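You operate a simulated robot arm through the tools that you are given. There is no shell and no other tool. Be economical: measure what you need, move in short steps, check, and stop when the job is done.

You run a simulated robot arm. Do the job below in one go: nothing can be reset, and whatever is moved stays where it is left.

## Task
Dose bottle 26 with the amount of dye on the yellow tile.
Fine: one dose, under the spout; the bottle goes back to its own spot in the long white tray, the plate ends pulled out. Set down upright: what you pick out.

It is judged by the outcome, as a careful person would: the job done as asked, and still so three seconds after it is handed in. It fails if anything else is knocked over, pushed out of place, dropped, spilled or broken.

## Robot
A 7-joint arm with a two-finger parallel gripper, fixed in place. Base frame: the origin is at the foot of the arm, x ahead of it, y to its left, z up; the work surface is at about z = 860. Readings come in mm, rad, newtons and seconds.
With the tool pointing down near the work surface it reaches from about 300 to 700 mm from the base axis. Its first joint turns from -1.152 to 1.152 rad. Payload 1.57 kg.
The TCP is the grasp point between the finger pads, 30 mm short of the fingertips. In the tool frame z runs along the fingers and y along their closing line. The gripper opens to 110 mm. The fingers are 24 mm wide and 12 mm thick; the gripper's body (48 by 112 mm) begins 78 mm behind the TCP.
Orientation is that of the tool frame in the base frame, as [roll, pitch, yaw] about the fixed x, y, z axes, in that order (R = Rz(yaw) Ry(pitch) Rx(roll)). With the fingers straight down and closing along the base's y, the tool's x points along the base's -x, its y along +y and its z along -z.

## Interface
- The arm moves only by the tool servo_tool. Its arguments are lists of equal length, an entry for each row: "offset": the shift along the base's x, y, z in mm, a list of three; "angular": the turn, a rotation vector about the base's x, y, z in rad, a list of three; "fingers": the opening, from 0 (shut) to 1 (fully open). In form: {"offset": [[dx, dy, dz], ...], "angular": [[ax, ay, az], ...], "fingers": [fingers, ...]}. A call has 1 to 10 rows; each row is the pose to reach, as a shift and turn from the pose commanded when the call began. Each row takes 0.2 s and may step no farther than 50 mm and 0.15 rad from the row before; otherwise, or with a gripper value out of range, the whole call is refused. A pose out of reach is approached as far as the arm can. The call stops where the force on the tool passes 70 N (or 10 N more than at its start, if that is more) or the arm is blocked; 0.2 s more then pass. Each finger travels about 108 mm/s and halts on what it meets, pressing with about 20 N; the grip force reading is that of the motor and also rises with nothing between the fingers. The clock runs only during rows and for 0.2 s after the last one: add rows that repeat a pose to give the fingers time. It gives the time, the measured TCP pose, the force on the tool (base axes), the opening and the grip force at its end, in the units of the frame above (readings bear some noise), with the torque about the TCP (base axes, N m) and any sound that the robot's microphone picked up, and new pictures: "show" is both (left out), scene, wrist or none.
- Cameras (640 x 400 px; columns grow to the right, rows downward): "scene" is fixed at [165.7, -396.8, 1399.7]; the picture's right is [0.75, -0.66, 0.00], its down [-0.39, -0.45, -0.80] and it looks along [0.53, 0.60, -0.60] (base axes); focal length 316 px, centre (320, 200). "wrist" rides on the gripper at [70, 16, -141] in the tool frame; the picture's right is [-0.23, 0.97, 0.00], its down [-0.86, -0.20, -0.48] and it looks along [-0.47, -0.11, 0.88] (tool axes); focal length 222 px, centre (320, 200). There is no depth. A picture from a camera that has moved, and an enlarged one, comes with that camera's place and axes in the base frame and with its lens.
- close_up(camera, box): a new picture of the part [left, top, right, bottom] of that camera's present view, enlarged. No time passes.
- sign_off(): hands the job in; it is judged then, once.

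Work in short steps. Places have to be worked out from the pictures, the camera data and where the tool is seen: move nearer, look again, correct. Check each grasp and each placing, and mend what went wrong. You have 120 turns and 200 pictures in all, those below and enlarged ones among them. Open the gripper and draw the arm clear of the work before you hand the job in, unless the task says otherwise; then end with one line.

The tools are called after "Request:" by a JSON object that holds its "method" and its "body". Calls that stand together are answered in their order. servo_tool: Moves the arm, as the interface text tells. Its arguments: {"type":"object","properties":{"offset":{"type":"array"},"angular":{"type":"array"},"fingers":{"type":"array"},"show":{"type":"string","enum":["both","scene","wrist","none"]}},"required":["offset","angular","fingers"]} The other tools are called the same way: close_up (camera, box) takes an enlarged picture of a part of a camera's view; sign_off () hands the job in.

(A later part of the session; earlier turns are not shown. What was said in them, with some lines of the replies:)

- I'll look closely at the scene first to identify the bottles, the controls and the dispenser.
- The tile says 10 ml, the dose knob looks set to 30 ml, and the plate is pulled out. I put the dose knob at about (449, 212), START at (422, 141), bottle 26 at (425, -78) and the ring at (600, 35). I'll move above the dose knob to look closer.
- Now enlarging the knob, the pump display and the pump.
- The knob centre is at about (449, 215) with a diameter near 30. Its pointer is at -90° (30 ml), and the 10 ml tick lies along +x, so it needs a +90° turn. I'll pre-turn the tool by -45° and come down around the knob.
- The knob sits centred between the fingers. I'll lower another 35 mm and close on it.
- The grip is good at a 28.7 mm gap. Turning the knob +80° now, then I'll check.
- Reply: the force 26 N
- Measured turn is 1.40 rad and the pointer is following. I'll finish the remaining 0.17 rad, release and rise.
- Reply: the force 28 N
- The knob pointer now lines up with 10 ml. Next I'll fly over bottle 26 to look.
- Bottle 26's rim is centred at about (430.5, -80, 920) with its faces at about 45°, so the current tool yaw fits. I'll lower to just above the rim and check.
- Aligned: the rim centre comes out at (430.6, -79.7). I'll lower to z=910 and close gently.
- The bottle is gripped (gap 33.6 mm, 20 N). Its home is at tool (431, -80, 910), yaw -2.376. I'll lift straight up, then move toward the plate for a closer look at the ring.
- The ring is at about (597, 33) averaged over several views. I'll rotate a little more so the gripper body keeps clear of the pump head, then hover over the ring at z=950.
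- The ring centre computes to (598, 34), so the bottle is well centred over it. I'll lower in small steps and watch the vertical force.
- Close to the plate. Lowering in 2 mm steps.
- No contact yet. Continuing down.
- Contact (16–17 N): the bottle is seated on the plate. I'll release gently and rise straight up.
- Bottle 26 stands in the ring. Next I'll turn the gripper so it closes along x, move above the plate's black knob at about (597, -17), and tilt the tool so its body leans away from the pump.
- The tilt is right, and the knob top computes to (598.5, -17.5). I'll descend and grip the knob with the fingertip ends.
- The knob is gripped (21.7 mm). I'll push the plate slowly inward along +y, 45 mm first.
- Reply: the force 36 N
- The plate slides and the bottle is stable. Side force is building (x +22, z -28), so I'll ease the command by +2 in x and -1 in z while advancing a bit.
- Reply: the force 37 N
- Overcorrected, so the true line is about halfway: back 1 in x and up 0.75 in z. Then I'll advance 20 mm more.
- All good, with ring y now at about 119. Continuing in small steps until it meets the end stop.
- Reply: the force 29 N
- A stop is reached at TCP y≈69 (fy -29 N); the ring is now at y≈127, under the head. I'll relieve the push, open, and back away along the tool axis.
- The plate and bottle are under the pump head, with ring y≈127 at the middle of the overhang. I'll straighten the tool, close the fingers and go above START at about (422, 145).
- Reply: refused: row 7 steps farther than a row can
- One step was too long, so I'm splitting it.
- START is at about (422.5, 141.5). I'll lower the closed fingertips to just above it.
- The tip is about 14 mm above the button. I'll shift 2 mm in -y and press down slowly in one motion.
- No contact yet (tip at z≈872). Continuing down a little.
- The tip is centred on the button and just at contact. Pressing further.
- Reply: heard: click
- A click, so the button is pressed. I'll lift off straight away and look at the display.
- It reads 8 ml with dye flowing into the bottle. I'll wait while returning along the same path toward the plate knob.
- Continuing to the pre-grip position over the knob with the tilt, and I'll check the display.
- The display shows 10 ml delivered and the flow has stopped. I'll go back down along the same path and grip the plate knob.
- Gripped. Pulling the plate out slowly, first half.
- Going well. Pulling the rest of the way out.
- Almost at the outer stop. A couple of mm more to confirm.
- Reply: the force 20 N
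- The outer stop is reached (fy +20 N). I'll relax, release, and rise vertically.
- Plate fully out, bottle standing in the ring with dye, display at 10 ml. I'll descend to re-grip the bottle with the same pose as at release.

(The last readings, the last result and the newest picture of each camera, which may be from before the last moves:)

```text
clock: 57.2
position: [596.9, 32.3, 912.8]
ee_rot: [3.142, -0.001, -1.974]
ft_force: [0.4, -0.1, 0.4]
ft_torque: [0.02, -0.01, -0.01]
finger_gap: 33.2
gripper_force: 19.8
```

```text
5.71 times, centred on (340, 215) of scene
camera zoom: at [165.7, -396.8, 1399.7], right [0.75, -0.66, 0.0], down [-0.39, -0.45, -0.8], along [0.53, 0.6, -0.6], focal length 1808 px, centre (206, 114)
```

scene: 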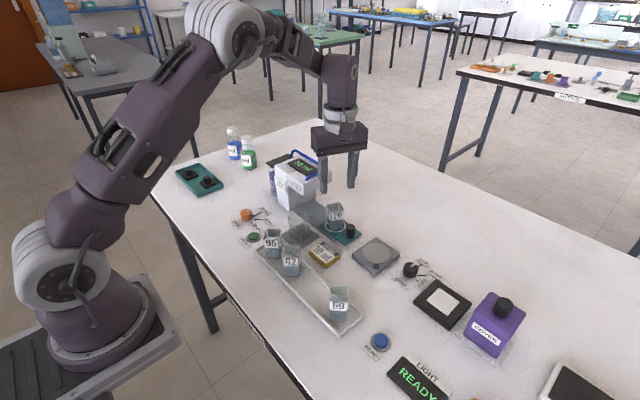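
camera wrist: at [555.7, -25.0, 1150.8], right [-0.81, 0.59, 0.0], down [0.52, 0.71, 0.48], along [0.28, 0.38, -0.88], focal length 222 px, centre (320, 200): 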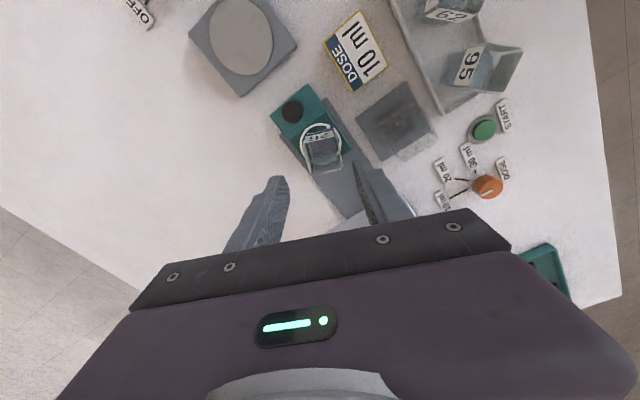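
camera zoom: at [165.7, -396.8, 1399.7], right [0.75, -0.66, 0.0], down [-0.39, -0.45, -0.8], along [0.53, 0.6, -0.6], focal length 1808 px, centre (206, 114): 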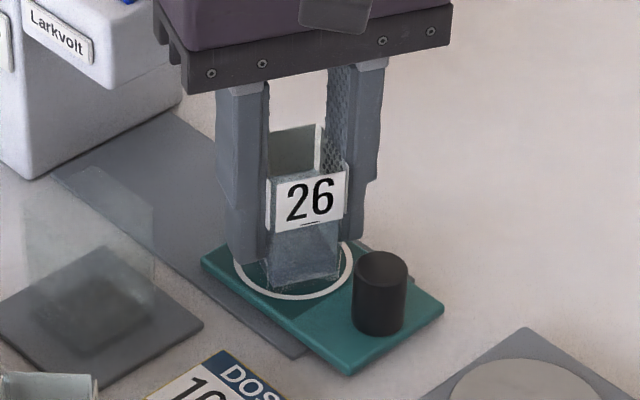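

Gripped (33.2 mm, 20 N). Lifting slowly.

Request:
{"method": "servo_tool", "body": {"offset": [[0, 0, 10], [0, 0, 30], [0, 0, 55], [0, 0, 80], [0, 0, 105], [0, 0, 128]], "angular": [[0, 0, 0], [0, 0, 0], [0, 0, 0], [0, 0, 0], [0, 0, 0], [0, 0, 0]], "fingers": [0.25, 0.25, 0.25, 0.25, 0.25, 0.25], "show": "none"}}

Request:
{"method": "servo_tool", "body": {"offset": [[-15, -6, 0], [-40, -17, 0], [-65, -28, 0], [-90, -48, 0], [-115, -71, 0], [-140, -93, 0], [-160, -110, 0], [-166.5, -113, 0], [-166.5, -113, 0]], "angular": [[0, 0, -0.08], [0, 0, -0.16], [0, 0, -0.24], [0, 0, -0.32], [0, 0, -0.4], [0, 0, -0.4], [0, 0, -0.4], [0, 0, -0.4], [0, 0, -0.4]], "fingers": [0.25, 0.25, 0.25, 0.25, 0.25, 0.25, 0.25, 0.25, 0.25]}}

Request:
{"method": "close_up", "body": {"camera": "scene", "box": [250, 200, 380, 340]}}

```text
clock: 58.6
position: [599.9, 34.7, 1039.3]
ee_rot: [-3.139, 0.001, -1.973]
ft_force: [-0.4, 0.1, 0.2]
ft_torque: [0.03, -0.01, -0.02]
finger_gap: 33.3
gripper_force: 20.3
```

```text
clock: 60.6
position: [431.7, -79.6, 1038.7]
ee_rot: [3.14, -0.001, -2.375]
ft_force: [0.3, -0.4, -0.2]
ft_torque: [0.01, 0.02, 0.01]
finger_gap: 33.4
gripper_force: 20.2
camera wrist: at [368.1, -116.4, 1180.0], right [-0.51, 0.86, 0.0], down [0.75, 0.45, 0.48], along [0.41, 0.24, -0.88], focal length 222 px, centre (320, 200)
```

scene: 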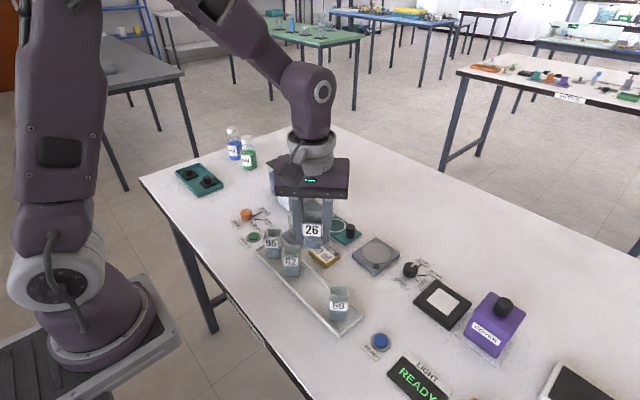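
wrist: 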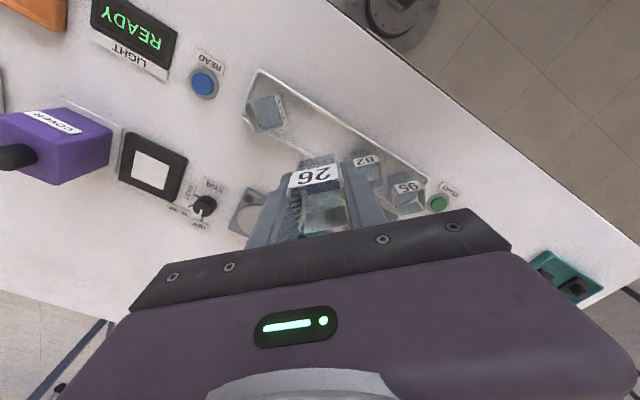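

```text
2.86 times, centred on (315, 270) of scene
camera zoom: at [165.7, -396.9, 1399.7], right [0.75, -0.66, 0.0], down [-0.39, -0.45, -0.8], along [0.53, 0.6, -0.6], focal length 904 px, centre (334, 0)
```

zoom: 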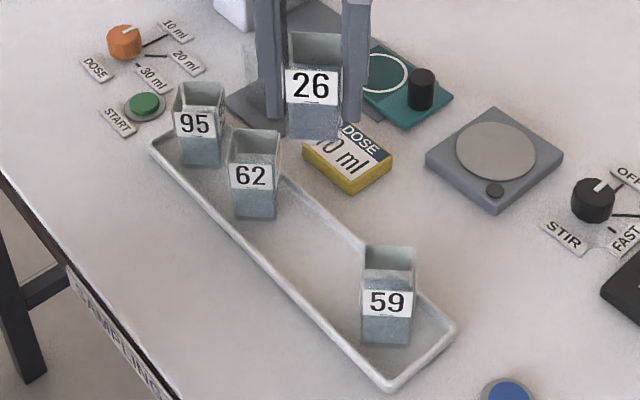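

The bottle is directly above its home spot with the same pose as the pick. I'll lower to about 3 mm above the tray floor.

Request:
{"method": "servo_tool", "body": {"offset": [[0, 0, -30], [0, 0, -60], [0, 0, -90], [0, 0, -110], [0, 0, -120], [0, 0, -125], [0, 0, -125]], "angular": [[0, 0, 0], [0, 0, 0], [0, 0, 0], [0, 0, 0], [0, 0, 0], [0, 0, 0], [0, 0, 0]], "fingers": [0.25, 0.25, 0.25, 0.25, 0.25, 0.25, 0.25], "show": "none"}}

Request:
{"method": "servo_tool", "body": {"offset": [[0, 0, -1], [0, 0, -2], [0, 0, -2]], "angular": [[0, 0, 0], [0, 0, 0], [0, 0, 0]], "fingers": [0.25, 0.25, 0.25], "show": "none"}}

Request:
{"method": "close_up", "body": {"camera": "scene", "box": [250, 200, 380, 340]}}

```text
clock: 62.2
position: [430.2, -79.5, 915.8]
ee_rot: [3.141, 0.0, -2.375]
ft_force: [0.1, -0.6, 0.4]
ft_torque: [0.02, -0.03, 0.0]
finger_gap: 33.5
gripper_force: 20.0
```

```text
clock: 63.0
position: [430.3, -80.5, 912.4]
ee_rot: [-3.141, -0.001, -2.377]
ft_force: [0.2, 1.0, -0.3]
ft_torque: [0.02, -0.03, 0.01]
finger_gap: 33.6
gripper_force: 19.5
```

```text
2.86 times, centred on (315, 270) of scene
camera zoom: at [165.7, -396.8, 1399.7], right [0.75, -0.66, 0.0], down [-0.39, -0.45, -0.8], along [0.53, 0.6, -0.6], focal length 904 px, centre (334, 0)
```

zoom: 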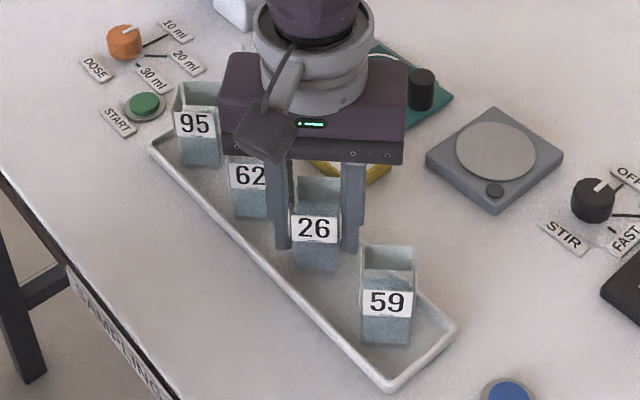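

Still about 4 mm above its resting height by the label position. Continuing down gently.

Request:
{"method": "servo_tool", "body": {"offset": [[0, 0, -1], [0, 0, -2], [0, 0, -2]], "angular": [[0, 0, 0], [0, 0, 0], [0, 0, 0]], "fingers": [0.25, 0.25, 0.25], "show": "none"}}

Request:
{"method": "servo_tool", "body": {"offset": [[0, 0, -0.7], [0, 0, -1.4], [0, 0, -1.4]], "angular": [[0, 0, 0], [0, 0, 0], [0, 0, 0]], "fingers": [0.25, 0.25, 0.25], "show": "none"}}

```text
clock: 63.8
position: [430.3, -78.8, 911.6]
ee_rot: [3.141, 0.001, -2.376]
ft_force: [-0.5, -0.4, -0.6]
ft_torque: [0.04, 0.0, -0.02]
finger_gap: 33.3
gripper_force: 19.2
```

```text
clock: 64.6
position: [430.6, -80.5, 909.9]
ee_rot: [-3.141, 0.0, -2.376]
ft_force: [1.0, -1.2, -0.7]
ft_torque: [0.02, -0.01, -0.01]
finger_gap: 33.6
gripper_force: 19.8
```

Request:
{"method": "servo_tool", "body": {"offset": [[0, 0, -0.7], [0, 0, -1.4], [0, 0, -1.4]], "angular": [[0, 0, 0], [0, 0, 0], [0, 0, 0]], "fingers": [0.25, 0.25, 0.25], "show": "none"}}

Request:
{"method": "close_up", "body": {"camera": "scene", "box": [250, 200, 380, 340]}}

```text
clock: 65.4
position: [430.0, -79.2, 908.2]
ee_rot: [-3.141, 0.001, -2.376]
ft_force: [-0.9, -0.5, -0.7]
ft_torque: [0.0, 0.0, 0.0]
finger_gap: 33.3
gripper_force: 20.2
```

```text
2.86 times, centred on (315, 270) of scene
camera zoom: at [165.7, -396.8, 1399.7], right [0.75, -0.66, 0.0], down [-0.39, -0.45, -0.8], along [0.53, 0.6, -0.6], focal length 904 px, centre (334, 0)
```

zoom: 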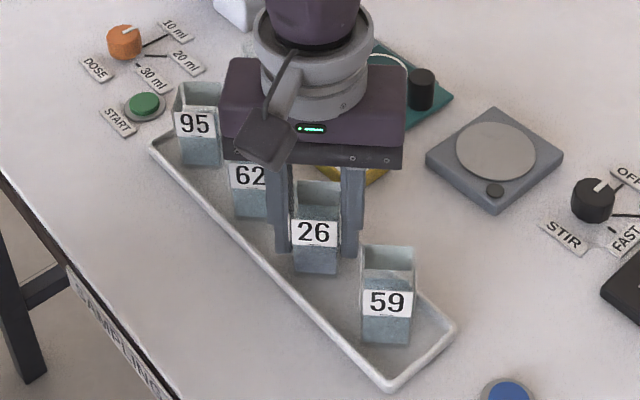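

About 1.5 mm left by the label. Continuing to contact.

Request:
{"method": "servo_tool", "body": {"offset": [[0, 0, -0.5], [0, 0, -1.2], [0, 0, -1.2]], "angular": [[0, 0, 0], [0, 0, 0], [0, 0, 0]], "fingers": [0.25, 0.25, 0.25], "show": "none"}}

Request:
{"method": "servo_tool", "body": {"offset": [[0, 0, -0.5], [0, 0, -0.8], [0, 0, -0.8]], "angular": [[0, 0, 0], [0, 0, 0], [0, 0, 0]], "fingers": [0.25, 0.25, 0.25], "show": "none"}}

```text
clock: 66.2
position: [431.1, -78.9, 907.1]
ee_rot: [-3.141, -0.001, -2.374]
ft_force: [-1.0, 0.4, 14.1]
ft_torque: [0.02, 0.09, 0.01]
finger_gap: 33.5
gripper_force: 20.0
```

```text
clock: 67.0
position: [431.5, -78.4, 906.5]
ee_rot: [3.141, 0.001, -2.377]
ft_force: [0.0, -0.6, 16.1]
ft_torque: [-0.01, 0.02, 0.03]
finger_gap: 33.5
gripper_force: 20.4
```

The bottle is seated in the tray (about 15 N). I'll release evenly and rise clear.

Request:
{"method": "servo_tool", "body": {"offset": [[0, 0, 0.5], [0, 0, 0.5], [0, 0, 0.5], [0, 0, 0.5], [0, 0, 20], [0, 0, 60], [0, 0, 105], [0, 0, 150]], "angular": [[0, 0, 0], [0, 0, 0], [0, 0, 0], [0, 0, 0], [0, 0, 0], [0, 0, 0], [0, 0, 0], [0, 0, 0]], "fingers": [0.33, 0.4, 0.5, 0.54, 0.54, 0.54, 0.54, 0.54]}}

Request:
{"method": "close_up", "body": {"camera": "scene", "box": [240, 200, 380, 340]}}

Request:
{"method": "close_up", "body": {"camera": "wrist", "box": [240, 90, 400, 190]}}

```text
clock: 68.8
position: [432.5, -79.4, 1053.7]
ee_rot: [-3.141, 0.0, -2.374]
ft_force: [-0.3, 0.1, 0.6]
ft_torque: [-0.01, -0.02, -0.04]
finger_gap: 59.3
gripper_force: 0.1
camera wrist: at [369.2, -116.7, 1195.9], right [-0.51, 0.86, 0.0], down [0.75, 0.45, 0.48], along [0.41, 0.25, -0.88], focal length 222 px, centre (320, 200)
```

scene: 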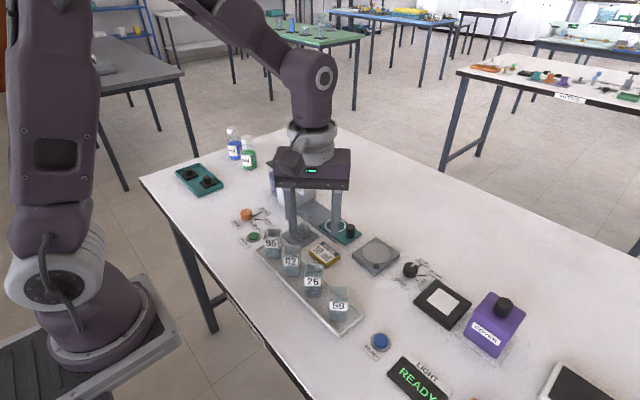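
wrist: 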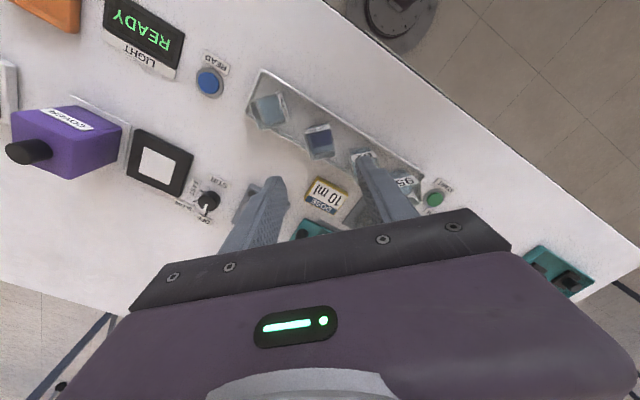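

```text
2.86 times, centred on (310, 270) of scene
camera zoom: at [165.7, -396.8, 1399.7], right [0.75, -0.66, 0.0], down [-0.39, -0.45, -0.8], along [0.53, 0.6, -0.6], focal length 904 px, centre (349, 0)
```

zoom: 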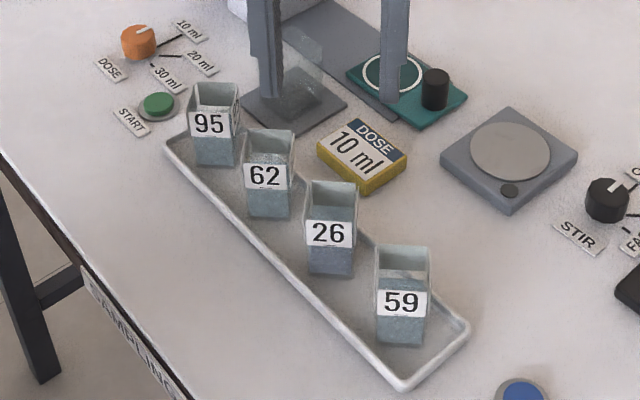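

```text
4.00 times, centred on (320, 140) of wrist
camera zoom: at [369.2, -116.7, 1195.9], right [-0.51, 0.86, 0.0], down [0.75, 0.45, 0.48], along [0.41, 0.25, -0.88], focal length 888 px, centre (320, 440)
```

zoom: 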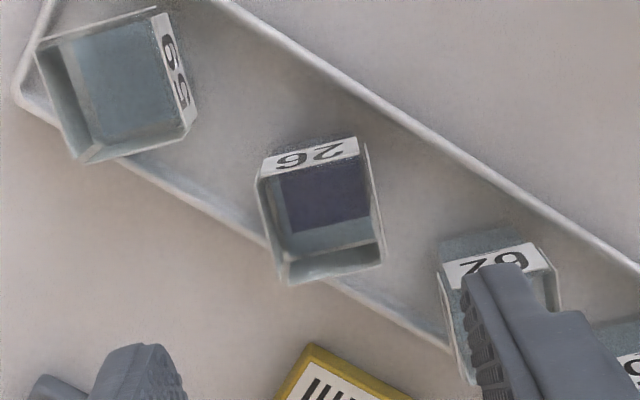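

Bottle 26 is upright in its own spot with blue dye, and the other bottles are untouched. I'll raise the arm clear, open the gripper and take a last look.

Request:
{"method": "servo_tool", "body": {"offset": [[-10, 15, 45], [-20, 40, 85], [-20, 70, 110], [-20, 70, 110]], "angular": [[0, 0, 0], [0, 0, 0], [0, 0, 0], [0, 0, 0]], "fingers": [0.7, 1, 1, 1], "show": "scene"}}

Request:
{"method": "close_up", "body": {"camera": "scene", "box": [220, 140, 400, 260]}}

```text
clock: 69.8
position: [412.6, -8.1, 1163.2]
ee_rot: [3.141, 0.0, -2.375]
ft_force: [-0.1, 0.3, 0.3]
ft_torque: [-0.02, 0.01, -0.01]
finger_gap: 109.8
gripper_force: 0.1
```

scene: 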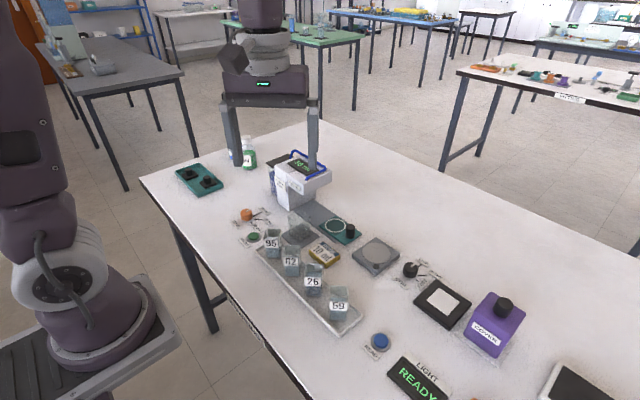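

```text
3.33 times, centred on (310, 200) of scene
camera zoom: at [165.7, -396.8, 1399.7], right [0.75, -0.66, 0.0], down [-0.39, -0.45, -0.8], along [0.53, 0.6, -0.6], focal length 1055 px, centre (353, 200)
```

zoom: 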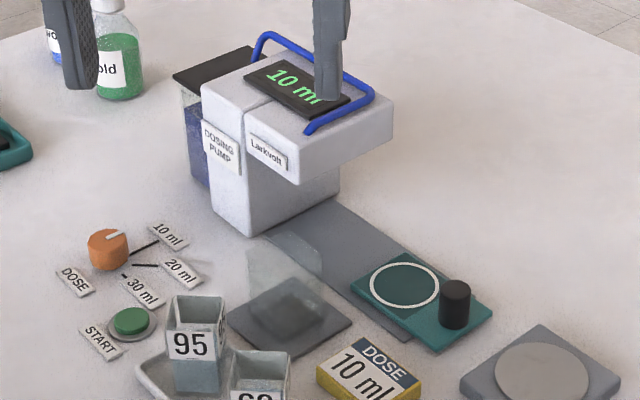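

Everything is in place: one 10 ml dose, the plate pulled out, the bottle home and the arm clear. Handing in.

Request:
{"method": "sign_off", "body": {}}

```text
The job is handed in.
```

Bottle 26 got one 10 ml dose under the spout and is back upright in its own spot in the long white tray; the plate is pulled out and nothing else was disturbed.
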